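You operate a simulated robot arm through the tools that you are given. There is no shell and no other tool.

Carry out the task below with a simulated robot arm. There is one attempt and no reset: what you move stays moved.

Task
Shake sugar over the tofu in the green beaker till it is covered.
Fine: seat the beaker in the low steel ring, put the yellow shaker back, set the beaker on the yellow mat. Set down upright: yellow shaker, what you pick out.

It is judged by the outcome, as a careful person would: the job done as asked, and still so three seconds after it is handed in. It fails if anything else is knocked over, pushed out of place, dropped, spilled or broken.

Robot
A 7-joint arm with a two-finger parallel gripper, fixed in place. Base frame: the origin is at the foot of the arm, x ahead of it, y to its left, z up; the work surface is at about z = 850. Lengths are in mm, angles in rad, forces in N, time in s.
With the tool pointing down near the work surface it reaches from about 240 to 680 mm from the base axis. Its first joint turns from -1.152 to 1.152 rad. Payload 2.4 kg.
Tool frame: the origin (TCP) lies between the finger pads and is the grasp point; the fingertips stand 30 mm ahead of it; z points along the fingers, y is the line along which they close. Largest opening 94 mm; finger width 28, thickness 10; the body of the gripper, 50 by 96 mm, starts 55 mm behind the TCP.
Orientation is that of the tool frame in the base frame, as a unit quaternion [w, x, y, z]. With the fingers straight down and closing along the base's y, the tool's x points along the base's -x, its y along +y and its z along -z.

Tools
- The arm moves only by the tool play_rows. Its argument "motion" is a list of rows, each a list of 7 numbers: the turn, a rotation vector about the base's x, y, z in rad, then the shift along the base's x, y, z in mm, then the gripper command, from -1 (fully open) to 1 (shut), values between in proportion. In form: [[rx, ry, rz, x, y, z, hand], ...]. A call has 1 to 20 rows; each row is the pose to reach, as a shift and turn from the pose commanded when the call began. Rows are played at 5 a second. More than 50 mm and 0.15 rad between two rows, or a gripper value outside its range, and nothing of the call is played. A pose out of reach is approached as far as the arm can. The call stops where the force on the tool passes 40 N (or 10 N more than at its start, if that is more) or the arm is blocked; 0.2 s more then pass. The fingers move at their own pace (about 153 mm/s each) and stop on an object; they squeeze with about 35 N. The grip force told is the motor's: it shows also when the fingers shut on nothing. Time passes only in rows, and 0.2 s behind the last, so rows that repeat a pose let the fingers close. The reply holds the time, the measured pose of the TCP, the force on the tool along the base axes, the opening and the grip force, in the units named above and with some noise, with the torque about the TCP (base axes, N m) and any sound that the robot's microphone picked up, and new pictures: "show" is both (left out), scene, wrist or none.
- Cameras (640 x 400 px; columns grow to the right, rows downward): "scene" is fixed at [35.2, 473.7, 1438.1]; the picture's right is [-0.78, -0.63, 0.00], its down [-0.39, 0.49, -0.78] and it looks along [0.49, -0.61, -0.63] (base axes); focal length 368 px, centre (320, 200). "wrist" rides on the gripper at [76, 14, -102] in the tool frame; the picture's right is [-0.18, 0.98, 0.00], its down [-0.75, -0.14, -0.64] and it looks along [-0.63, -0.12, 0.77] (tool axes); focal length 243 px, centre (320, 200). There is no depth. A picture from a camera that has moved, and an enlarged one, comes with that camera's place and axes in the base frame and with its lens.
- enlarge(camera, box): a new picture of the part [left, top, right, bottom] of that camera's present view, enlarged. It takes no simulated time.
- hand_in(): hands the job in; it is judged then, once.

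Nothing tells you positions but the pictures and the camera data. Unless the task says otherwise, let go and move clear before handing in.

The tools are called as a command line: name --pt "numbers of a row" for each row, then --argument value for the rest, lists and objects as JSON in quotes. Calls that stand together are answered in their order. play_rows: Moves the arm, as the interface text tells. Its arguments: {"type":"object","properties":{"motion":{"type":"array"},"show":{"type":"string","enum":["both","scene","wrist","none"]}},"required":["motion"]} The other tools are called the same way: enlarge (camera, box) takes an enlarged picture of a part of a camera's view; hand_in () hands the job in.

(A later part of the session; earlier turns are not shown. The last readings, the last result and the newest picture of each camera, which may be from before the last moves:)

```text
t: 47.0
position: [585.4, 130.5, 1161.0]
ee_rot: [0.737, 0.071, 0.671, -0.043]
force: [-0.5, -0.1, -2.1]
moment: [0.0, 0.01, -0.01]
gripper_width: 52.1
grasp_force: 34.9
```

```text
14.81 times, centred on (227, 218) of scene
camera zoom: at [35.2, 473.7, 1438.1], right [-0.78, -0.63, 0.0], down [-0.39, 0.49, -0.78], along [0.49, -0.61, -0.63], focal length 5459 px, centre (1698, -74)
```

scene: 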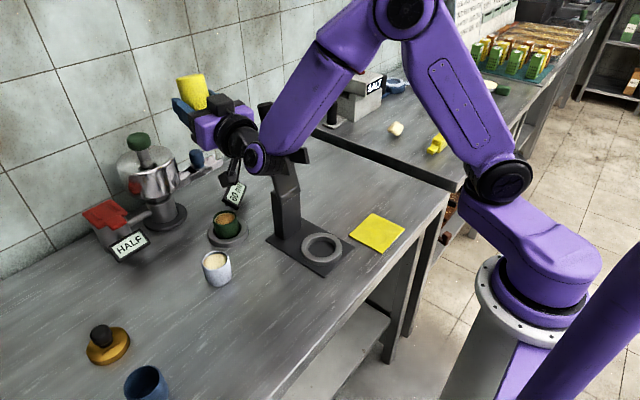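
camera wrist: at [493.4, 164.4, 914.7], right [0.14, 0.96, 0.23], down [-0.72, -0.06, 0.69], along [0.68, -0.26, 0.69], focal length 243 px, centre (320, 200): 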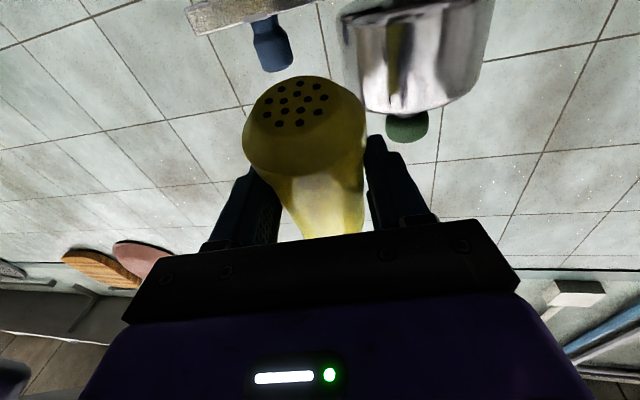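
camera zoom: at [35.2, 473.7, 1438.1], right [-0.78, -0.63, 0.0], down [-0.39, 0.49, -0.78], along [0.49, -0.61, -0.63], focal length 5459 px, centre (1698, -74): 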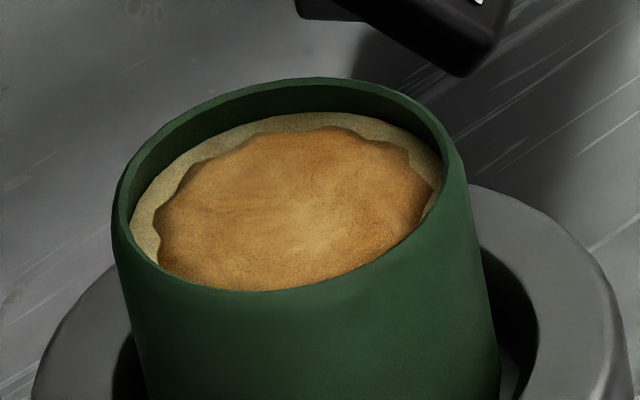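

The display still reads 60 ml, and the tofu is covered apart from a narrow, wavy margin on the far side. I'll give one more short, firmer shake shifted 3 mm toward that side, then compare again.

play_rows --pt "0 0 0 3 0 -40 1" --pt "0 0 0 3 0 -85 1" --pt "0 0 0 3 0 -130 1" --pt "0 0 0 3 0 -160 1" --pt "0 0 0 3 0 -115 1" --pt "0 0 0 3 0 -160 1" --pt "0 0 0 3 0 -115 1" --pt "0 0 0 3 0 -160 1" --pt "0 0 0 3 0 -115 1" --pt "0 0 0 3 0 -75 1" --pt "0 0 0 3 0 -35 1" --pt "0 0 0 0 0 0 1" --show "scene"

enlarge --camera "scene" --box '[200, 165, 260, 245]'

enlarge --camera "scene" --box '[212, 205, 242, 232]'

```text
t: 49.6
position: [586.1, 129.5, 1158.6]
ee_rot: [0.736, 0.07, 0.672, -0.042]
force: [-0.5, 0.8, -1.9]
moment: [0.01, 0.03, -0.02]
gripper_width: 52.1
grasp_force: 34.6
```

scene: 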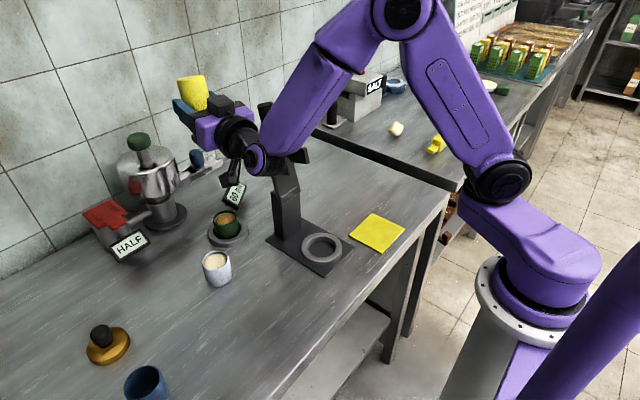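

```text
5.00 times, centred on (230, 205) of scene
camera zoom: at [35.2, 473.7, 1438.1], right [-0.78, -0.63, 0.0], down [-0.39, 0.49, -0.78], along [0.49, -0.61, -0.63], focal length 1842 px, centre (770, 175)
```

zoom: 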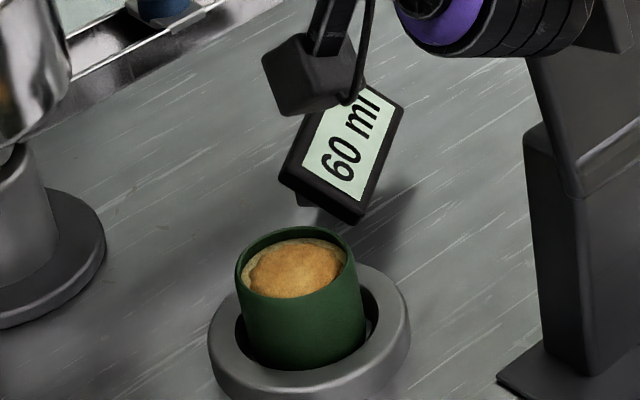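

```text
14.81 times, centred on (227, 218) of scene
camera zoom: at [35.2, 473.7, 1438.1], right [-0.78, -0.63, 0.0], down [-0.39, 0.49, -0.78], along [0.49, -0.61, -0.63], focal length 5459 px, centre (1698, -74)
```

zoom: 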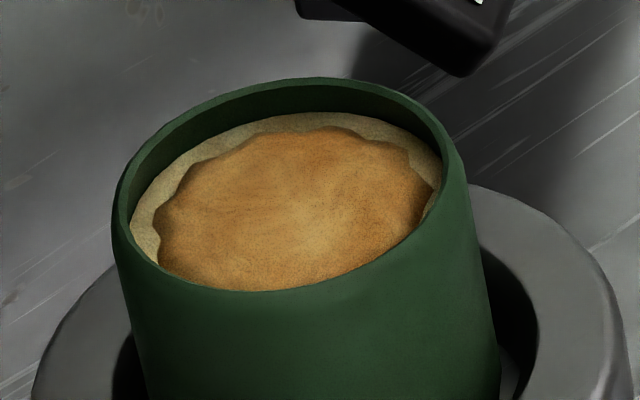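

The patch is unchanged after more shaking and nothing has fallen outside the beaker, so the sugar layer is complete. I'll lower over the beaker again and roll the shaker back toward upright, with its mouth over the beaker until it is above horizontal.

play_rows --pt "0 0 0 0 0 -45 1" --pt "0 0 0 0 0 -90 1" --pt "0 0 0 0 0 -130 1" --pt "0 0 0 0 0 -150 1" --pt "-0.1376 0.023 -0.012 1.1 6.7 -150 1" --pt "-0.2752 0.0459 -0.0241 2.3 13.3 -150 1" --pt "-0.4129 0.0689 -0.0361 3.5 19.6 -150 1" --pt "-0.5505 0.0918 -0.0482 4.8 25.5 -150 1" --pt "-0.6881 0.1148 -0.0602 6.0 30.9 -150 1" --pt "-0.8257 0.1378 -0.0722 7.2 35.8 -150 1" --pt "-0.9633 0.1607 -0.0843 8.3 39.9 -150 1" --pt "-1.101 0.1837 -0.0963 9.3 43.3 -150 1" --pt "-1.2386 0.2066 -0.1084 10.2 45.8 -150 1" --pt "-1.3762 0.2296 -0.1204 11.1 47.5 -150 1" --pt "-1.5138 0.2526 -0.1324 11.7 48.2 -150 1" --pt "-1.6514 0.2755 -0.1445 12.2 48.2 -150 1" --pt "-1.6514 0.2755 -0.1445 12.2 48.2 -150 1" --show "both"

enlarge --camera "wrist" --box '[500, 0, 640, 200]'

```text
t: 53.2
position: [598.3, 177.8, 1009.6]
ee_rot: [-0.458, 0.454, -0.502, 0.576]
force: [-0.2, -0.2, -2.2]
moment: [-0.01, -0.02, -0.02]
gripper_width: 52.1
grasp_force: 35.5
camera wrist: at [485.7, 118.9, 991.9], right [0.1, 0.1, -0.99], down [-0.51, 0.86, 0.04], along [0.85, 0.51, 0.14], focal length 243 px, centre (320, 200)
```

scene: 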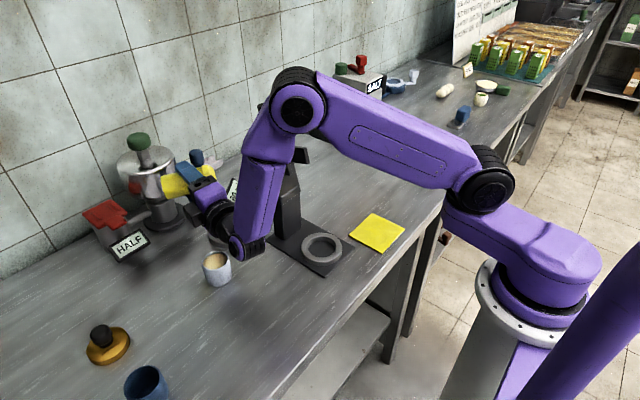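
wrist: 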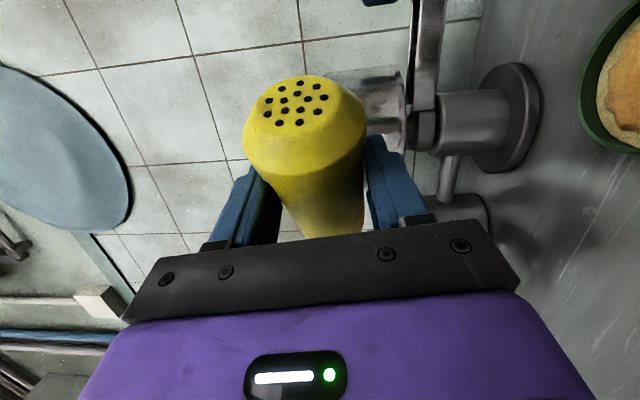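

```text
2.00 times, centred on (570, 100) of wrist
camera zoom: at [485.7, 118.9, 991.9], right [0.1, 0.1, -0.99], down [-0.51, 0.86, 0.04], along [0.85, 0.51, 0.14], focal length 485 px, centre (-180, 400)
```

zoom: 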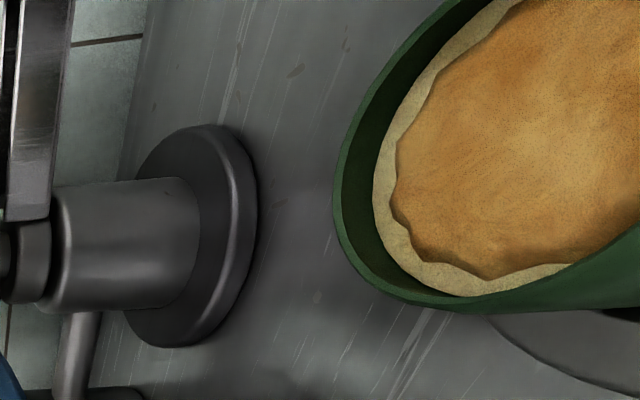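

The sugar layer reaches nearly to the wall all round. I'll roll the shaker the rest of the way upright while rising.

play_rows --pt "-0.1376 0.0228 -0.0118 0 0 9 1" --pt "-0.2752 0.0455 -0.0235 0 0 18 1" --pt "-0.4129 0.0683 -0.0353 0 0 27 1" --pt "-0.5505 0.0911 -0.047 0 0 36 1" --pt "-0.6881 0.1138 -0.0588 0 0 45 1" --pt "-0.8257 0.1366 -0.0706 0 0 54 1" --pt "-0.9633 0.1593 -0.0823 0 0 63 1" --pt "-1.101 0.1821 -0.0941 0 0 72 1" --pt "-1.2386 0.2049 -0.1058 0 0 81 1" --pt "-1.3762 0.2276 -0.1176 0 0 90 1" --pt "-1.4352 0.2374 -0.1226 0 0 100 1" --pt "-1.4352 0.2374 -0.1226 0 0 130 1" --pt "-1.4352 0.2374 -0.1226 0 0 140 1" --show "both"

enlarge --camera "scene" --box '[190, 180, 270, 270]'

```text
t: 56.0
position: [597.7, 178.5, 1149.7]
ee_rot: [0.042, 0.674, -0.071, 0.734]
force: [-0.4, 0.0, -2.4]
moment: [0.02, 0.01, -0.02]
gripper_width: 52.4
grasp_force: 34.8
camera wrist: at [488.2, 178.6, 1216.2], right [-0.14, -0.96, -0.23], down [-0.54, 0.27, -0.8], along [0.83, 0.01, -0.56], focal length 243 px, centre (320, 200)
```

scene: 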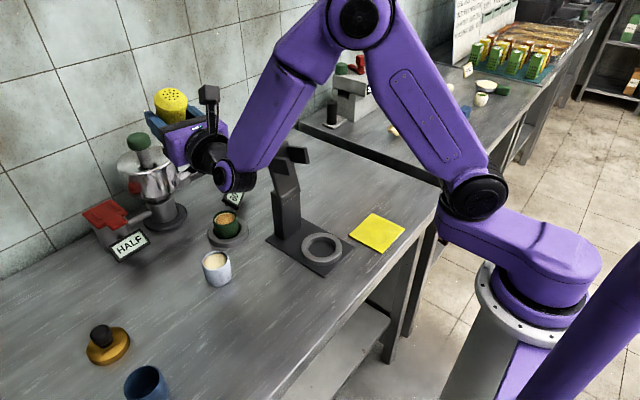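
wrist: 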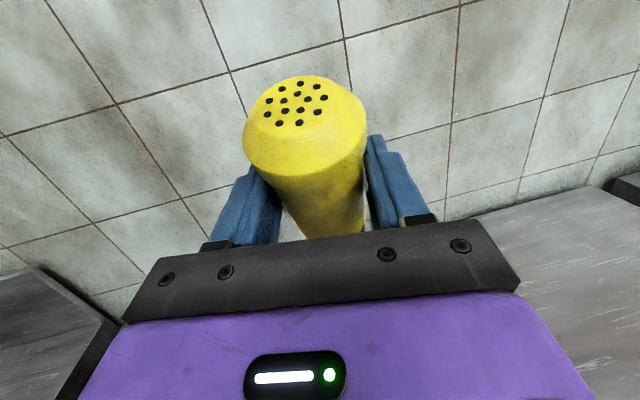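

```text
4.44 times, centred on (230, 225) of scene
camera zoom: at [35.2, 473.7, 1438.1], right [-0.78, -0.63, 0.0], down [-0.39, 0.49, -0.78], along [0.49, -0.61, -0.63], focal length 1638 px, centre (720, 89)
```

zoom: 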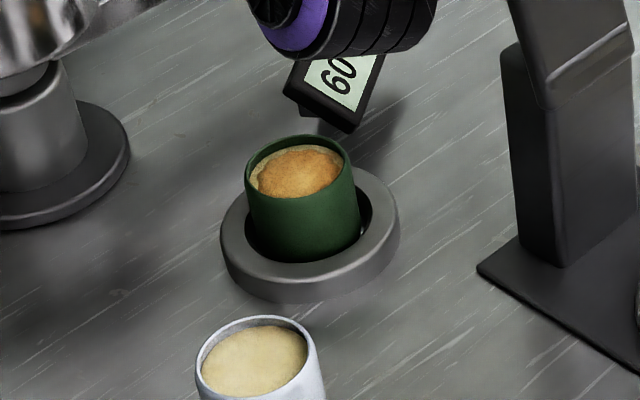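

The shaker is upright again. I'll tip the tool back to the relaxed transit attitude and step left, so the wrist camera gets a view down into the green beaker to confirm the coverage.

play_rows --pt "0.0219 0.1294 0 -3 15 0 1" --pt "0.0438 0.2588 0 -6 30 0 1" --pt "0.0656 0.3881 0 -9 45 0 1" --pt "0.0875 0.5175 0 -12 60 0 1" --pt "0.1094 0.6469 0 -15 75 0 1" --pt "0.1313 0.7763 0 -18 90 0 1" --pt "0.1531 0.9056 0 -21 105 0 1" --pt "0.175 1.035 0 -24 120 0 1" --pt "0.175 1.035 0 -24 120 0 1" --show "both"

enlarge --camera "wrist" --box '[380, 60, 560, 240]'

```text
t: 58.0
position: [573.9, 299.8, 1150.1]
ee_rot: [0.014, 0.95, -0.102, 0.297]
force: [-0.2, 0.1, -2.1]
moment: [-0.01, 0.03, 0.0]
gripper_width: 52.3
grasp_force: 35.6
camera wrist: at [575.4, 280.2, 1276.5], right [-0.35, -0.93, -0.14], down [-0.94, 0.33, 0.11], along [-0.05, 0.16, -0.98], focal length 243 px, centre (320, 200)
```

scene: 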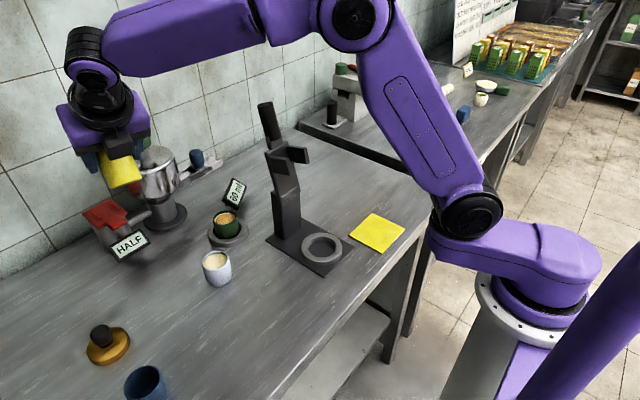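
wrist: 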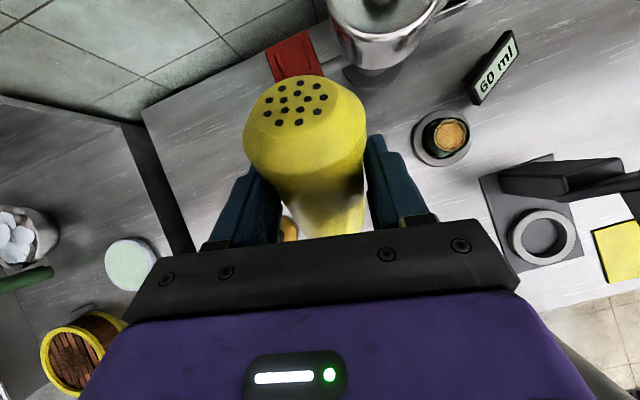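

```text
2.22 times, centred on (470, 150) of wrist
camera zoom: at [575.4, 280.2, 1276.5], right [-0.35, -0.93, -0.14], down [-0.94, 0.33, 0.11], along [-0.05, 0.16, -0.98], focal length 539 px, centre (-13, 311)
```

zoom: 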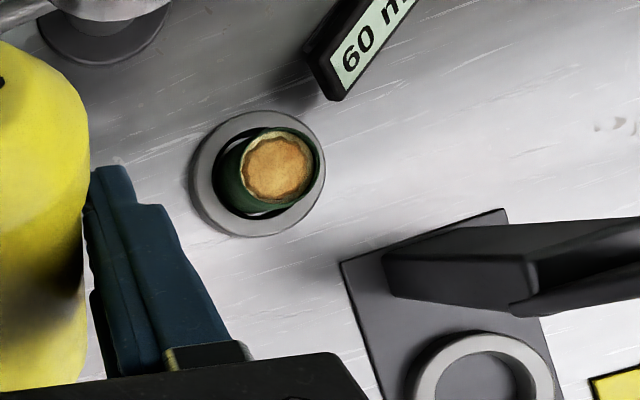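

enlarge --camera "wrist" --box '[425, 105, 475, 160]'

```text
7.27 times, centred on (450, 132) of wrist
camera zoom: at [575.4, 280.2, 1276.5], right [-0.35, -0.93, -0.14], down [-0.94, 0.33, 0.11], along [-0.05, 0.16, -0.98], focal length 1764 px, centre (-626, 691)
```

zoom: 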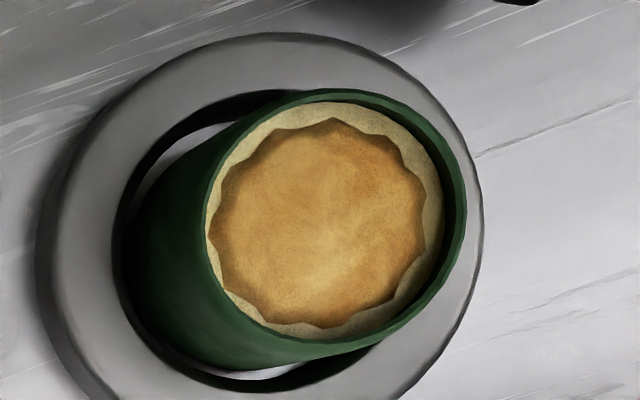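

The sugar is an even, scalloped layer across the whole top of the tofu, centred in the beaker, and it didn't change over repeated shakes, so I treat it as covered. Now I'll return the shaker, retracing the path high over the stand and yawing toward the pick-up direction.

play_rows --pt "0 0 0 5 -45 3 1" --pt "0 0 0 10 -90 6 1" --pt "0 0 0 16 -135 10 1" --pt "0 0 0 26 -180 18 1" --pt "0 0 0 38 -224 26 1" --pt "0 0 0 50 -268 34 1" --pt "0 0 0 62 -312 36 1" --pt "0 0 0.1 78 -350 30 1" --pt "0 0 0.2 98 -375 20 1" --pt "0 0 0.31 118 -378 5 1" --pt "0 0 0.31 118 -378 5 1" --show "both"

```text
t: 60.4
position: [651.9, -57.7, 1160.2]
ee_rot: [-0.016, 0.955, 0.001, 0.297]
force: [-0.1, 0.0, -1.7]
moment: [0.01, -0.04, -0.01]
gripper_width: 52.0
grasp_force: 35.2
out of reach, approached as far as the arm can: row 9, 10, 11
camera wrist: at [656.8, -75.0, 1286.9], right [-0.14, -0.98, -0.13], down [-0.99, 0.13, 0.1], along [-0.08, 0.15, -0.99], focal length 243 px, centre (320, 200)
```

scene: 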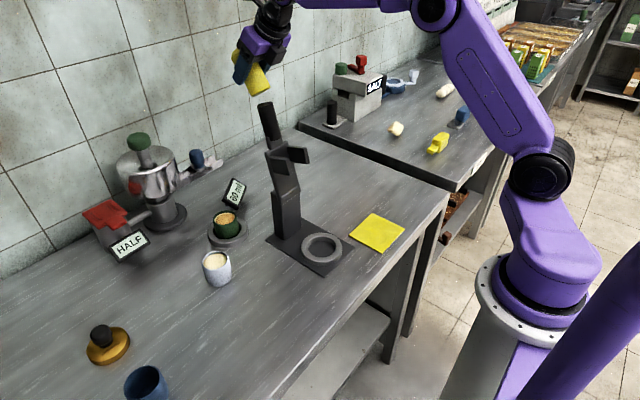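
wrist: 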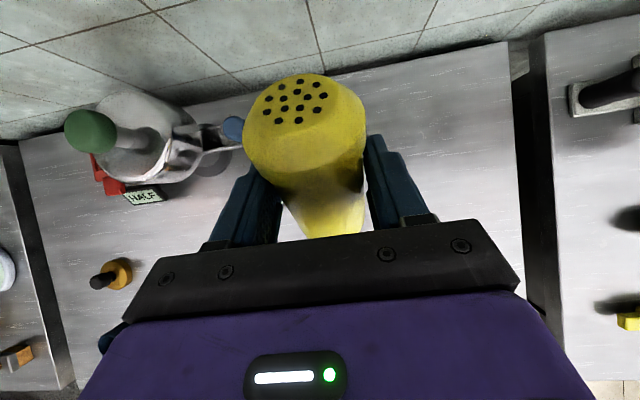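

The shaker is now on the far side of the stand, upright. I'll pitch and yaw the tool back to the exact pick-up orientation here, then move forward to above the shaker's spot.

play_rows --pt "0.0046 -0.1231 0.026 0 -3 0 1" --pt "0.0093 -0.2461 0.0521 0 -6 0 1" --pt "0.0139 -0.3692 0.0781 0 -9 0 1" --pt "0.0186 -0.4922 0.1042 0 -12 0 1" --pt "0.0232 -0.6153 0.1302 0 -15 0 1" --pt "0.0232 -0.6153 0.1302 0 -15 0 1" --show "none"

play_rows --pt "0 0 0 35 -1 -12 1" --pt "0 0 0 70 -3 -28 1" --pt "0 0 0 100 -4 -45 1" --pt "0 0 0 118 -5 -60 1" --pt "0 0 0 118 -5 -60 1" --show "both"

```text
t: 61.8
position: [651.6, -71.7, 1156.0]
ee_rot: [-0.045, 0.817, 0.062, 0.571]
force: [0.0, 0.6, -1.3]
moment: [0.0, 0.01, -0.01]
gripper_width: 52.0
grasp_force: 35.1
out of reach, approached as far as the arm can: row 2, 3, 4
```

```text
t: 63.0
position: [771.8, -77.2, 1097.5]
ee_rot: [-0.045, 0.817, 0.063, 0.571]
force: [-0.5, -0.8, -1.5]
moment: [0.02, 0.02, -0.05]
gripper_width: 52.1
grasp_force: 35.1
camera wrist: at [704.5, -102.8, 1204.8], right [0.09, -0.98, -0.18], down [-0.87, 0.01, -0.49], along [0.48, 0.2, -0.86], focal length 243 px, centre (320, 200)
```

scene: 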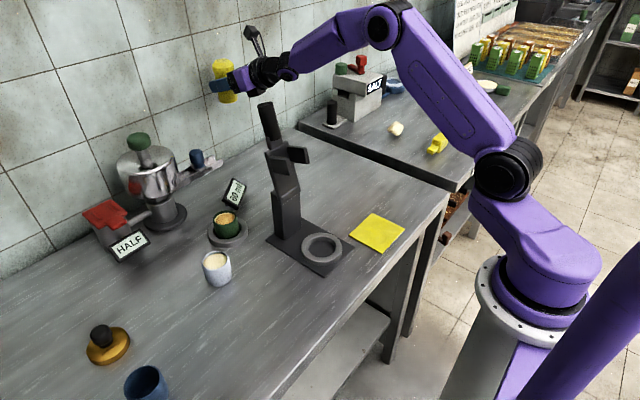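
wrist: 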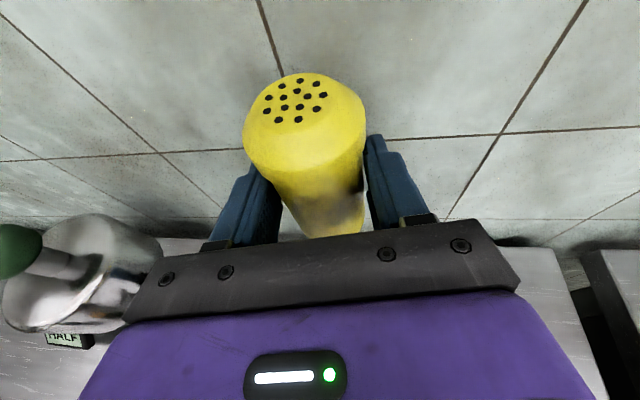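

I'm back above the shaker's original spot with the same orientation as at pick-up. I'll descend to just above the bench and check before the last millimetres.

play_rows --pt "0 0 0 0 0 -45 1" --pt "0 0 0 0 0 -90 1" --pt "0 0 0 0 0 -135 1" --pt "0 0 0 0 0 -170 1" --pt "0 0 0 0 0 -188 1" --pt "0 0 0 0 0 -188 1" --show "both"

enlarge --camera "scene" --box '[190, 100, 300, 210]'

enlarge --camera "wrist" --box '[200, 50, 440, 260]'

```text
t: 64.4
position: [769.3, -77.1, 909.7]
ee_rot: [-0.045, 0.818, 0.062, 0.57]
force: [0.7, 0.3, -1.0]
moment: [-0.01, 0.02, -0.01]
gripper_width: 51.9
grasp_force: 35.5
camera wrist: at [702.0, -101.9, 1015.8], right [0.09, -0.98, -0.17], down [-0.87, 0.01, -0.49], along [0.48, 0.2, -0.86], focal length 243 px, centre (320, 200)
```

scene: 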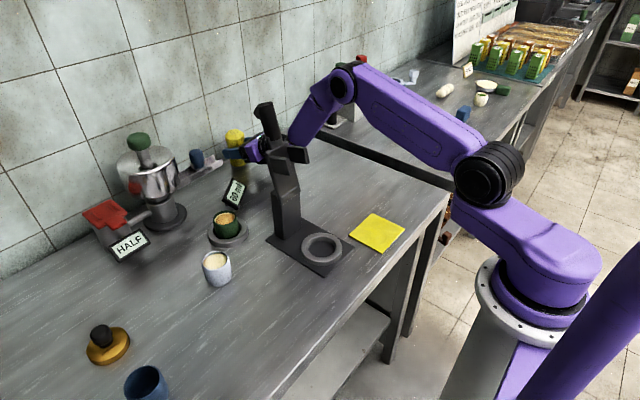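
wrist: 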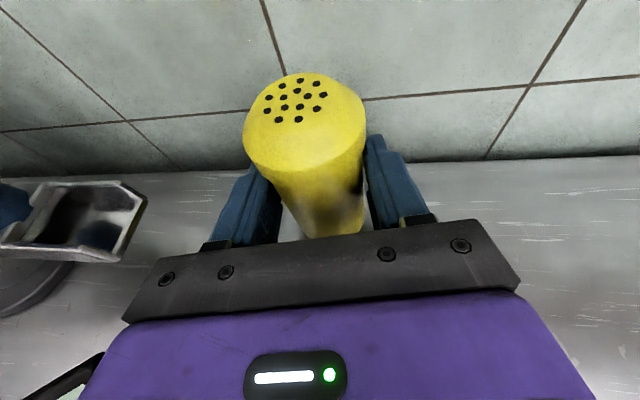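

```text
3.64 times, centred on (245, 155) of scene
camera zoom: at [35.2, 473.6, 1438.1], right [-0.78, -0.63, 0.0], down [-0.39, 0.49, -0.78], along [0.49, -0.61, -0.63], focal length 1340 px, centre (593, 364)
```

zoom: 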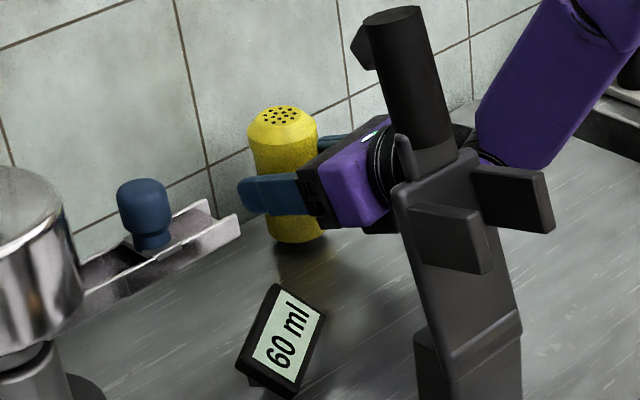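

```text
1.90 times, centred on (320, 155) of wrist
camera zoom: at [702.0, -101.9, 1015.8], right [0.09, -0.98, -0.17], down [-0.87, 0.01, -0.49], along [0.48, 0.2, -0.86], focal length 462 px, centre (320, 286)
```

zoom: 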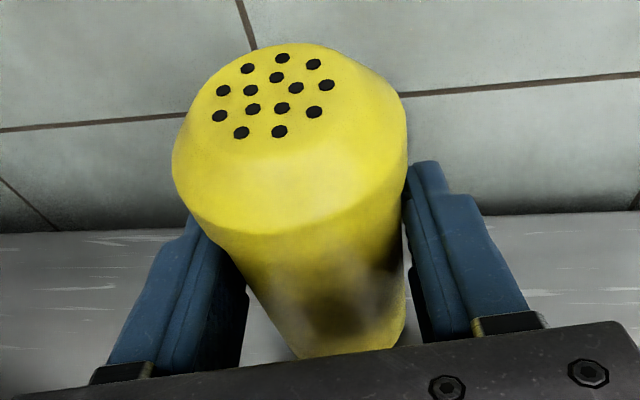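

The shaker is upright about 9 mm above the bench over its original spot. I'll ease it down.

play_rows --pt "0 0 0 1.5 0 -4 1" --pt "0 0 0 1.5 0 -6.5 1" --pt "0 0 0 1.5 0 -7.5 1" --pt "0 0 0 1.5 0 -7.5 1" --show "none"

```text
t: 65.4
position: [771.4, -77.0, 902.0]
ee_rot: [-0.044, 0.817, 0.061, 0.571]
force: [0.1, 0.4, -2.0]
moment: [0.02, 0.02, 0.0]
gripper_width: 52.2
grasp_force: 35.0
```

play_rows --pt "0 0 0 0 0 -1 1" --pt "0 0 0 0 0 -2 1" --pt "0 0 0 0 0 -2 1" --show "none"

```text
t: 66.2
position: [770.6, -78.4, 900.2]
ee_rot: [-0.045, 0.816, 0.062, 0.572]
force: [-0.5, 1.4, 5.3]
moment: [0.18, 0.12, 0.03]
gripper_width: 52.0
grasp_force: 34.7
```

The base has touched the bench (5 N up). I'll release gently and check that the shaker stands on its own.

play_rows --pt "0 0 0 0 0 0 -0.2" --pt "0 0 0 0 0 0 -0.4" --pt "0 0 0 0 0 0 -0.7" --pt "0 0 0 0 0 0 -1" --pt "0 0 0 0 0 0 -1" --show "both"

enlarge --camera "scene" --box '[190, 100, 300, 210]'

```text
t: 67.4
position: [770.4, -76.8, 900.4]
ee_rot: [-0.045, 0.818, 0.062, 0.571]
force: [0.5, -0.4, 0.6]
moment: [0.01, 0.0, 0.03]
gripper_width: 94.0
grasp_force: 0.1
camera wrist: at [704.0, -101.8, 1006.8], right [0.09, -0.98, -0.17], down [-0.87, 0.01, -0.49], along [0.48, 0.2, -0.86], focal length 243 px, centre (320, 200)
```

scene: 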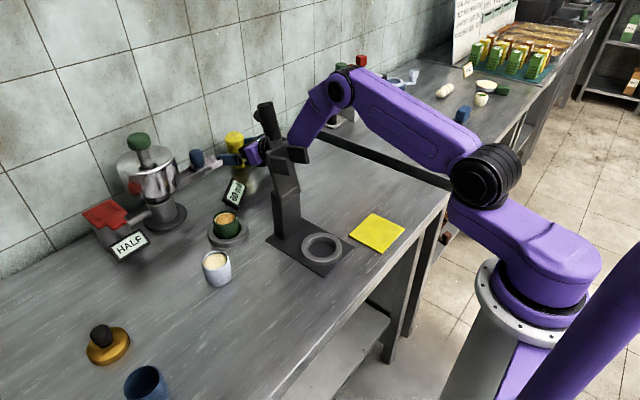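
wrist: 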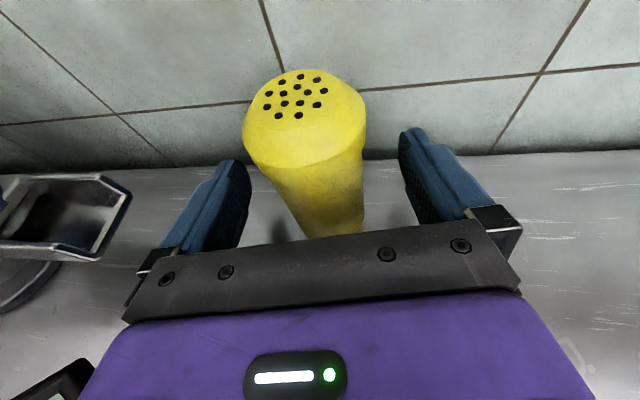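

```text
3.64 times, centred on (245, 155) of scene
camera zoom: at [35.2, 473.7, 1438.1], right [-0.78, -0.63, 0.0], down [-0.39, 0.49, -0.78], along [0.49, -0.61, -0.63], focal length 1340 px, centre (593, 364)
```

zoom: 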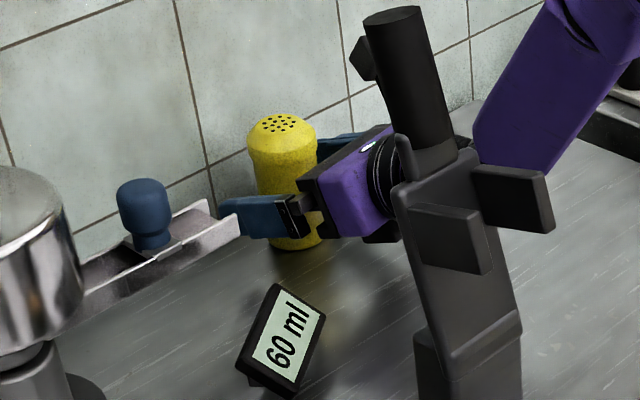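

The shaker stands upright back at its place (within about 5 mm). I'll lift the open fingers straight up off it and retreat.

play_rows --pt "0 0 0 0 0 30 -1" --pt "0 0 0 0 0 70 -1" --pt "0 0 0 0 0 115 -1" --pt "0 0 0 0 0 160 -1" --pt "0 0 0 0 0 198 -1" --pt "0 0 0 -30 2 215 -1" --pt "0 0 0 -65 3 233 -1" --pt "0 0 0 -100 4 250 -1" --pt "0 0 0 -120 5 255 -1" --pt "0 0 0 -120 5 255 -1" --show "both"

enlarge --camera "scene" --box '[190, 100, 300, 210]'

```text
t: 69.6
position: [653.2, -70.7, 1155.2]
ee_rot: [-0.045, 0.818, 0.062, 0.571]
force: [0.0, 0.4, -0.4]
moment: [0.0, 0.0, 0.01]
gripper_width: 94.3
grasp_force: 0.0
camera wrist: at [584.7, -96.6, 1261.8], right [0.09, -0.98, -0.17], down [-0.87, 0.01, -0.49], along [0.48, 0.2, -0.86], focal length 243 px, centre (320, 200)
```

scene: 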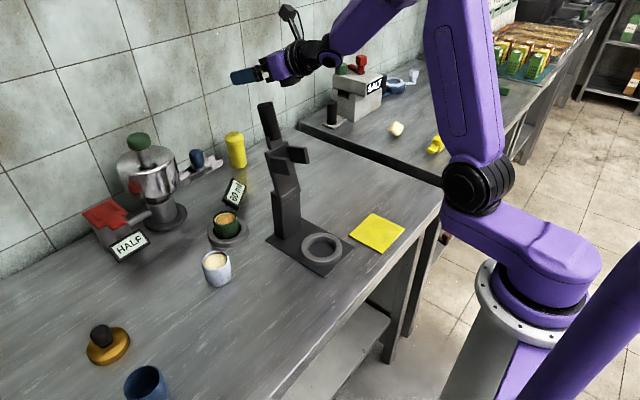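
wrist: 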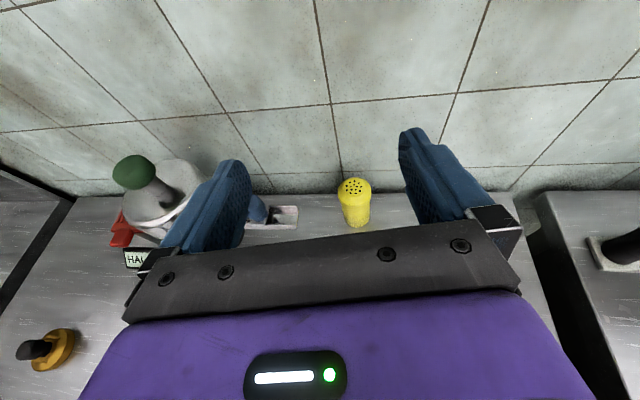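

```text
3.64 times, centred on (245, 155) of scene
camera zoom: at [35.2, 473.7, 1438.1], right [-0.78, -0.63, 0.0], down [-0.39, 0.49, -0.78], along [0.49, -0.61, -0.63], focal length 1340 px, centre (593, 364)
```

zoom: 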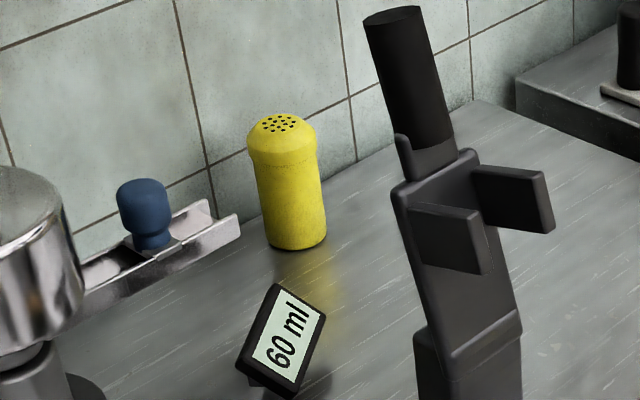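

The shaker is back in its original place (within about 2–3 mm in the picture). I'll return the tool to straight down, and then roll it back to its starting attitude.

play_rows --pt "-0.0187 0.1203 0 -5 1 0 -1" --pt "-0.0374 0.2407 0 -10 2 0 -1" --pt "-0.0562 0.361 0 -15 3 0 -1" --pt "-0.0749 0.4813 0 -20 4 -2 -1" --pt "-0.0936 0.6017 0 -26 5 -4 -1" --pt "-0.1123 0.722 0 -32 6 -5 -1" --pt "-0.131 0.8424 0 -38 7 -5 -1" --pt "-0.1498 0.9627 0 -44 8 -5 -1" --pt "-0.1685 1.083 0 -50 9 -5 -1" --pt "-0.1872 1.2034 0 -55 10 -5 -1" --pt "-0.1872 1.2034 0 -55 10 -5 -1" --show "none"

play_rows --pt "0 0 -0.14 0 0 0 -1" --pt "0 0 -0.28 0 0 0 -1" --pt "0 0 -0.42 0 0 0 -1" --pt "0 0 -0.56 0 0 0 -1" --pt "0 0 -0.7 0 0 0 -1" --pt "0 0 -0.84 0 0 0 -1" --pt "0 0 -0.98 0 0 0 -1" --pt "0 0 -1.12 0 0 0 -1" --pt "0 0 -1.26 0 0 0 -1" --pt "0 0 -1.4 0 0 0 -1" --pt "0 0 -1.54 0 0 0 -1" --pt "0 0 -1.68 0 0 0 -1" --pt "0 0 -1.82 0 0 0 -1" --pt "0 0 -1.96 0 0 0 -1" --pt "0 0 -2.1 0 0 0 -1" --pt "0 0 -2.24 0 0 0 -1" --pt "0 0 -2.38 0 0 0 -1" --pt "0 0 -2.52 0 0 0 -1" --pt "0 0 -2.66 0 0 0 -1" --pt "0 0 -2.8 0 0 0 -1" --show "scene"

```text
t: 72.0
position: [559.9, -80.6, 1136.2]
ee_rot: [-0.011, 0.975, 0.073, 0.212]
force: [-0.8, 0.1, -0.1]
moment: [-0.05, -0.02, -0.03]
gripper_width: 93.9
grasp_force: 0.0
out of reach, approached as far as the arm can: row 6, 7, 8, 9, 10, 11
```

```text
t: 76.2
position: [562.0, -78.4, 1135.3]
ee_rot: [-0.207, -0.237, 0.948, -0.046]
force: [-0.4, 0.2, -0.4]
moment: [0.03, 0.01, 0.0]
gripper_width: 93.8
grasp_force: 0.1
out of reach, approached as far as the arm can: row 1, 2, 3, 4, 5, 6, 7, 8, 9, 10, 11, 12, 13
```

scene: 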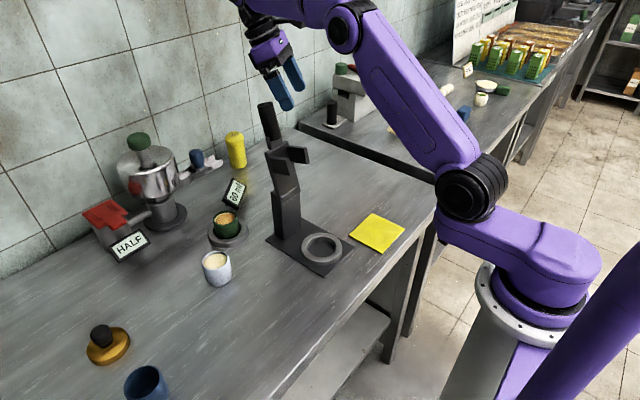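

The tool is still tilted about 24° because the arm couldn't reach fully vertical there. I'll correct it to straight down in place, clear of the stand.

play_rows --pt "0.0187 -0.0842 -0.0964 5 -2 0 -1" --pt "0.0374 -0.1685 -0.1928 10 -2 0 -1" --pt "0.0562 -0.2527 -0.2892 15 -2 0 -1" --pt "0.0749 -0.337 -0.3856 20 -2 0 -1" --pt "0.0936 -0.4212 -0.482 25 -2 0 -1" --pt "0.0936 -0.4212 -0.482 25 -2 0 -1" --show "both"

```text
t: 77.6
position: [586.7, -81.9, 1136.6]
ee_rot: [0.0, 0.001, 1.0, -0.001]
force: [-0.4, 1.0, -0.3]
moment: [-0.01, 0.01, 0.01]
gripper_width: 93.9
grasp_force: 0.1
camera wrist: at [510.5, -67.3, 1238.5], right [0.18, 0.98, 0.0], down [0.75, -0.14, 0.64], along [0.63, -0.12, -0.77], focal length 243 px, centre (320, 200)
```

scene: 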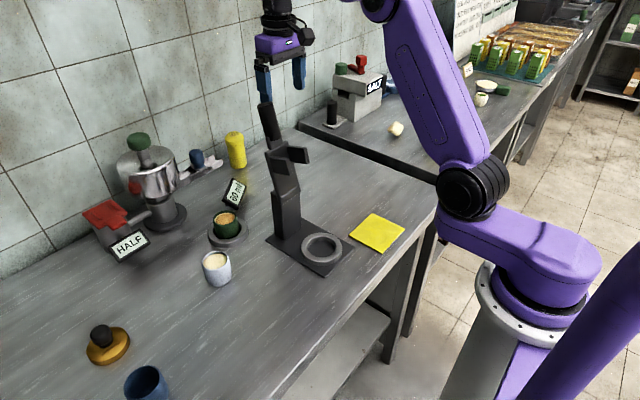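
wrist: 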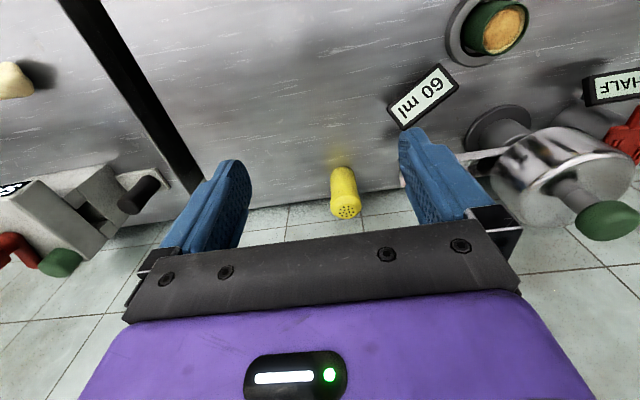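

The tool points straight down again. I'll cross back behind the stand at a safe height and hover over the green beaker.

play_rows --pt "0 0 0 5 20 14 -1" --pt "0 0 0 8 63 14 -1" --pt "0 0 0 8 106 14 -1" --pt "0 0 0 4 149 14 -1" --pt "0 0 0 -3 190 10 -1" --pt "0 0 0 -9 215 -15 -1" --pt "0 0 0 -9 215 -60 -1" --pt "0 0 0 -9 215 -100 -1" --pt "0 0 0 -9 215 -125 -1" --pt "0 0 0 -9 215 -125 -1" --show "both"

enlarge --camera "wrist" --box '[240, 30, 400, 230]'

```text
t: 79.8
position: [577.2, 133.2, 1013.1]
ee_rot: [0.0, -0.001, 1.0, -0.001]
force: [0.3, -0.8, 0.7]
moment: [-0.04, -0.03, -0.01]
gripper_width: 94.2
grasp_force: 0.0
camera wrist: at [501.7, 148.0, 1115.0], right [0.18, 0.98, 0.0], down [0.75, -0.14, 0.64], along [0.63, -0.12, -0.77], focal length 243 px, centre (320, 200)
```

scene: 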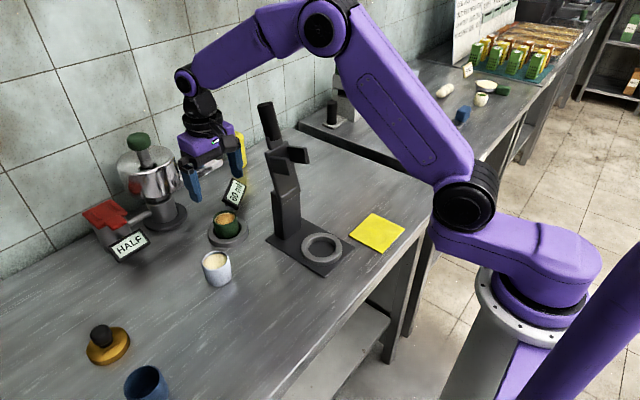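
wrist: 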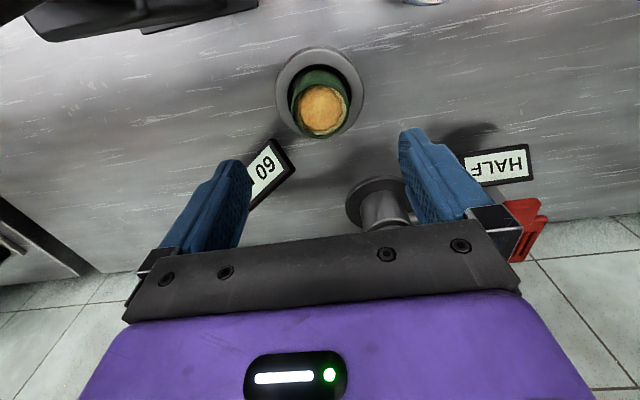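

```text
2.00 times, centred on (320, 130) of wrist
camera zoom: at [501.7, 148.0, 1115.0], right [0.18, 0.98, 0.0], down [0.75, -0.14, 0.64], along [0.63, -0.12, -0.77], focal length 485 px, centre (320, 340)
```

zoom: 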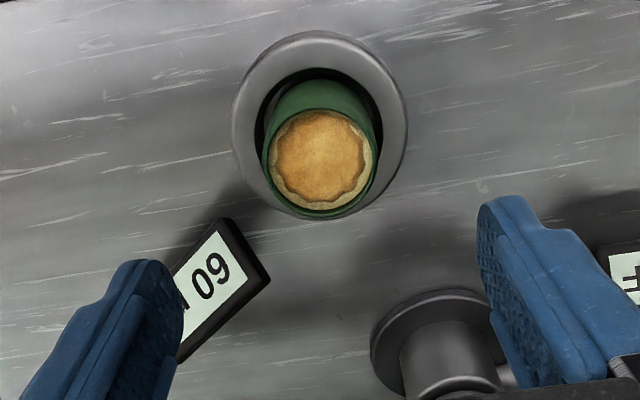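

The sugared tofu looks evenly covered from above, and the beaker is centred under the gripper. I'll descend and grip its upper part as before.

play_rows --pt "0 0 0 0 0 -35 -1" --pt "0 0 0 0 0 -70 -1" --pt "0 0 0 0 0 -95 -1" --pt "0 0 0 0 0 -107 -1" --pt "0 0 0 0 0 -107 -1" --pt "0 0 0 0 0 -107 0" --pt "0 0 0 0 0 -107 1" --pt "0 0 0 0 0 -107 1" --pt "0 0 0 0 0 -107 1" --show "wrist"

```text
t: 81.8
position: [577.6, 133.7, 905.3]
ee_rot: [0.0, -0.001, 1.0, -0.001]
force: [0.0, -0.5, 0.2]
moment: [0.02, -0.02, 0.04]
gripper_width: 50.2
grasp_force: 35.0
camera wrist: at [502.3, 148.0, 1007.8], right [0.18, 0.98, 0.0], down [0.75, -0.14, 0.64], along [0.63, -0.12, -0.77], focal length 243 px, centre (320, 200)
```

wrist: 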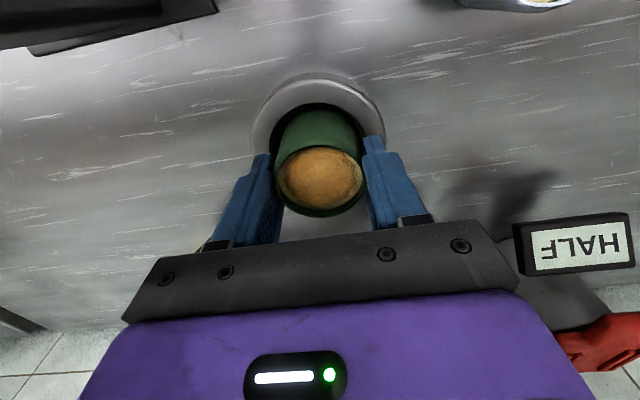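

The beaker is gripped again. I'll lift it straight out of the ring and retrace the path past the white beaker, away from the stand.

play_rows --pt "0 0 0 0 0 15 1" --pt "0 0 0 0 0 45 1" --pt "0 0 0 0 0 85 1" --pt "0 0 0 0 0 115 1" --pt "0 0 0 -25 8 115 1" --pt "0 0 0 -65 20 115 1" --pt "0 0 0 -105 32 115 1" --pt "0 0 0 -145 45 115 1" --pt "0 0 0 -185 57 115 1" --pt "0 0 0 -215 62 115 1" --pt "0 0 0 -215 62 115 1" --show "both"

```text
t: 84.2
position: [361.1, 196.2, 1019.6]
ee_rot: [0.0, -0.001, 1.0, -0.002]
force: [0.0, 0.1, -0.9]
moment: [-0.01, 0.02, -0.02]
gripper_width: 50.4
grasp_force: 35.3
camera wrist: at [284.7, 210.9, 1121.4], right [0.18, 0.98, 0.0], down [0.75, -0.14, 0.64], along [0.63, -0.12, -0.77], focal length 243 px, centre (320, 200)
```

scene: 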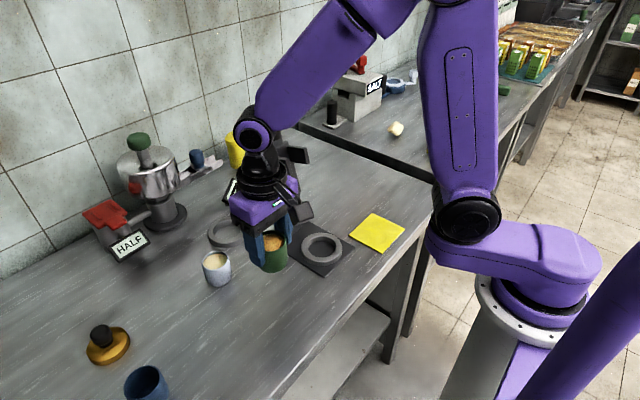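
wrist: 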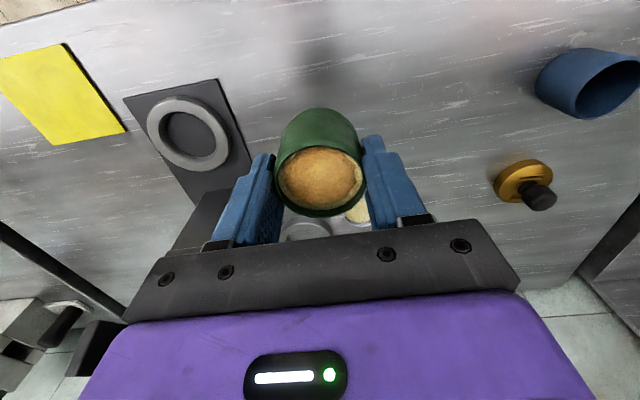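

The beaker hangs steady with its sugar layer intact. I'll carry it in front of the stand to above the yellow mat, centred at about (316, -86).

play_rows --pt "0 0 0 -20 -35 0 1" --pt "0 0 0 -46 -75 0 1" --pt "0 0 0 -46 -120 0 1" --pt "0 0 0 -46 -165 0 1" --pt "0 0 0 -46 -210 0 1" --pt "0 0 0 -46 -255 0 1" --pt "0 0 0 -46 -282 0 1" --pt "0 0 0 -46 -282 0 1" --show "both"

enlarge --camera "wrist" --box '[220, 30, 420, 230]'

enlarge --camera "scene" --box '[300, 150, 440, 290]'

```text
t: 86.0
position: [316.6, -87.0, 1019.4]
ee_rot: [0.0, 0.0, 1.0, -0.002]
force: [0.3, 0.5, -0.8]
moment: [0.02, -0.01, -0.02]
gripper_width: 50.4
grasp_force: 35.4
camera wrist: at [240.9, -72.2, 1122.0], right [0.18, 0.98, 0.0], down [0.75, -0.14, 0.64], along [0.63, -0.12, -0.77], focal length 243 px, centre (320, 200)
```

scene: 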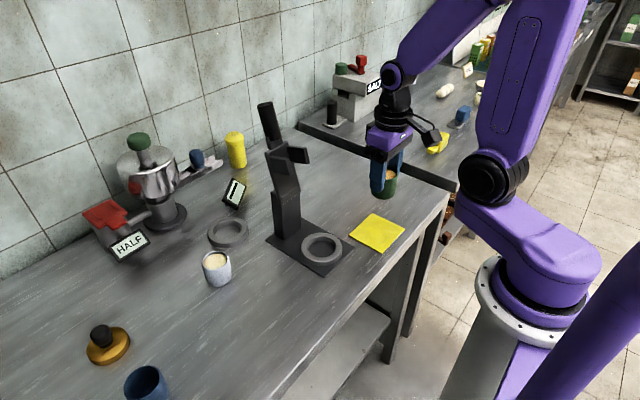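
wrist: 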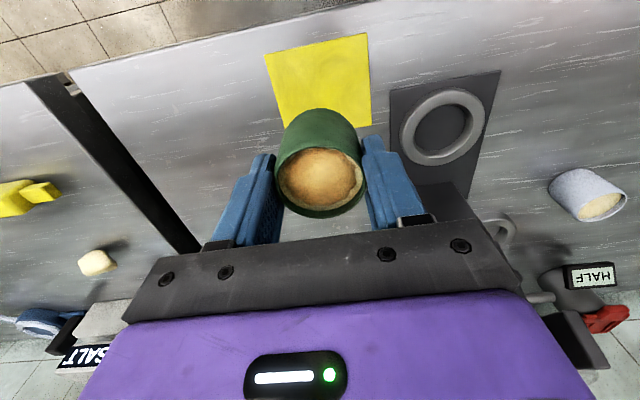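

```text
2.00 times, centred on (320, 130) of wrist
camera zoom: at [240.9, -72.2, 1122.0], right [0.18, 0.98, 0.0], down [0.75, -0.14, 0.64], along [0.63, -0.12, -0.77], focal length 485 px, centre (320, 340)
```

zoom: 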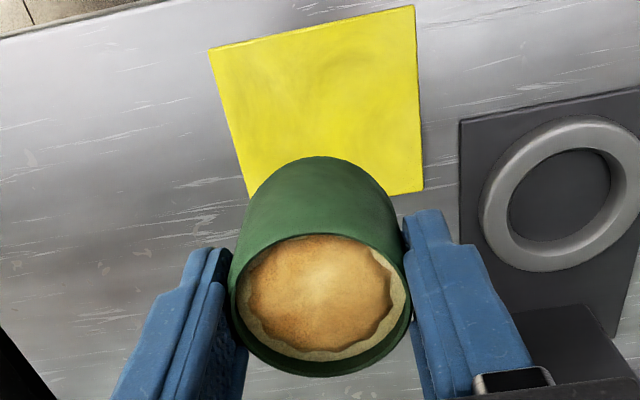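

```text
2.86 times, centred on (370, 220) of scene
camera zoom: at [35.2, 473.6, 1438.1], right [-0.78, -0.63, 0.0], down [-0.39, 0.49, -0.78], along [0.49, -0.61, -0.63], focal length 1053 px, centre (177, 143)
```

zoom: 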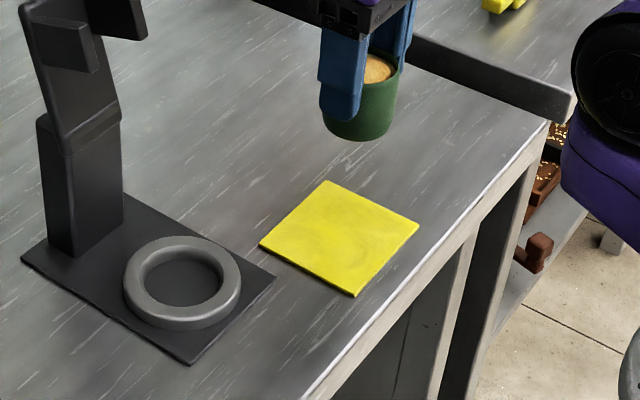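

The beaker is nicely over the mat (mat centre about (317.5, -85)). I'll lower to just above it.

play_rows --pt "0 0 0 1 1.5 -35 1" --pt "0 0 0 1 1.5 -70 1" --pt "0 0 0 1 1.5 -95 1" --pt "0 0 0 1 1.5 -106 1" --pt "0 0 0 1 1.5 -109 1" --pt "0 0 0 1 1.5 -109 1" --show "scene"

enlarge --camera "scene" --box '[330, 170, 430, 270]'

```text
t: 87.4
position: [317.5, -85.7, 910.0]
ee_rot: [0.0, -0.001, 1.0, -0.002]
force: [-0.5, 0.6, -0.2]
moment: [-0.04, 0.03, -0.02]
gripper_width: 50.3
grasp_force: 35.3
```

scene: 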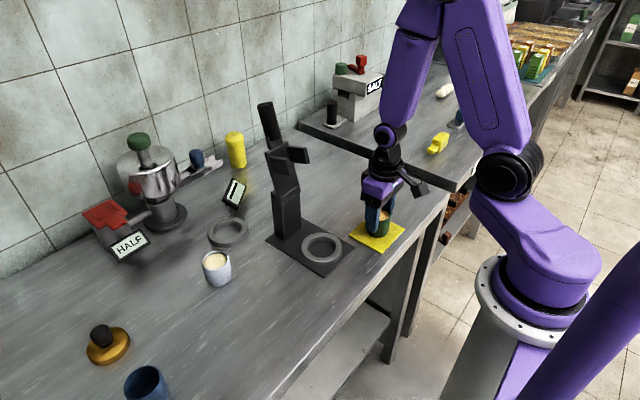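

```text
4.00 times, centred on (380, 220) of scene
camera zoom: at [35.2, 473.6, 1438.1], right [-0.78, -0.63, 0.0], down [-0.39, 0.49, -0.78], along [0.49, -0.61, -0.63], focal length 1474 px, centre (80, 120)
```

zoom: 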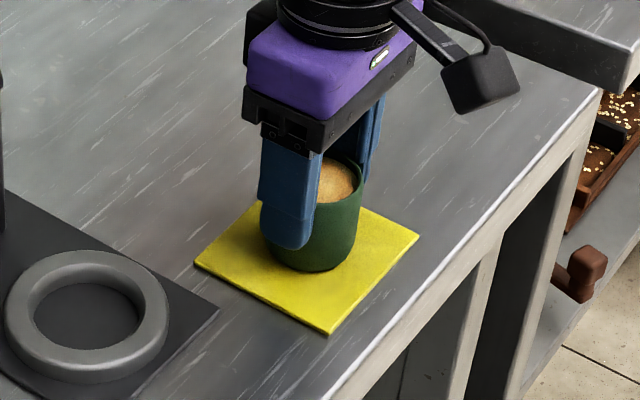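

The beaker is a few millimetres above the mat and well centred. I'll ease it down until it touches.

play_rows --pt "0 0 0 0 0 -1 1" --pt "0 0 0 0 0 -2 1" --pt "0 0 0 0 0 -3 1" --pt "0 0 0 0 0 -3 1" --show "none"

```text
t: 88.2
position: [317.7, -86.0, 907.7]
ee_rot: [-0.001, -0.002, 1.0, -0.002]
force: [-2.5, 0.8, 12.2]
moment: [0.22, 0.26, 0.05]
gripper_width: 50.3
grasp_force: 35.0
stopped in row 4: the force on the tool passed its limit at 44 N (the readings are from after the stop); the commanded pose is now the measured one
```

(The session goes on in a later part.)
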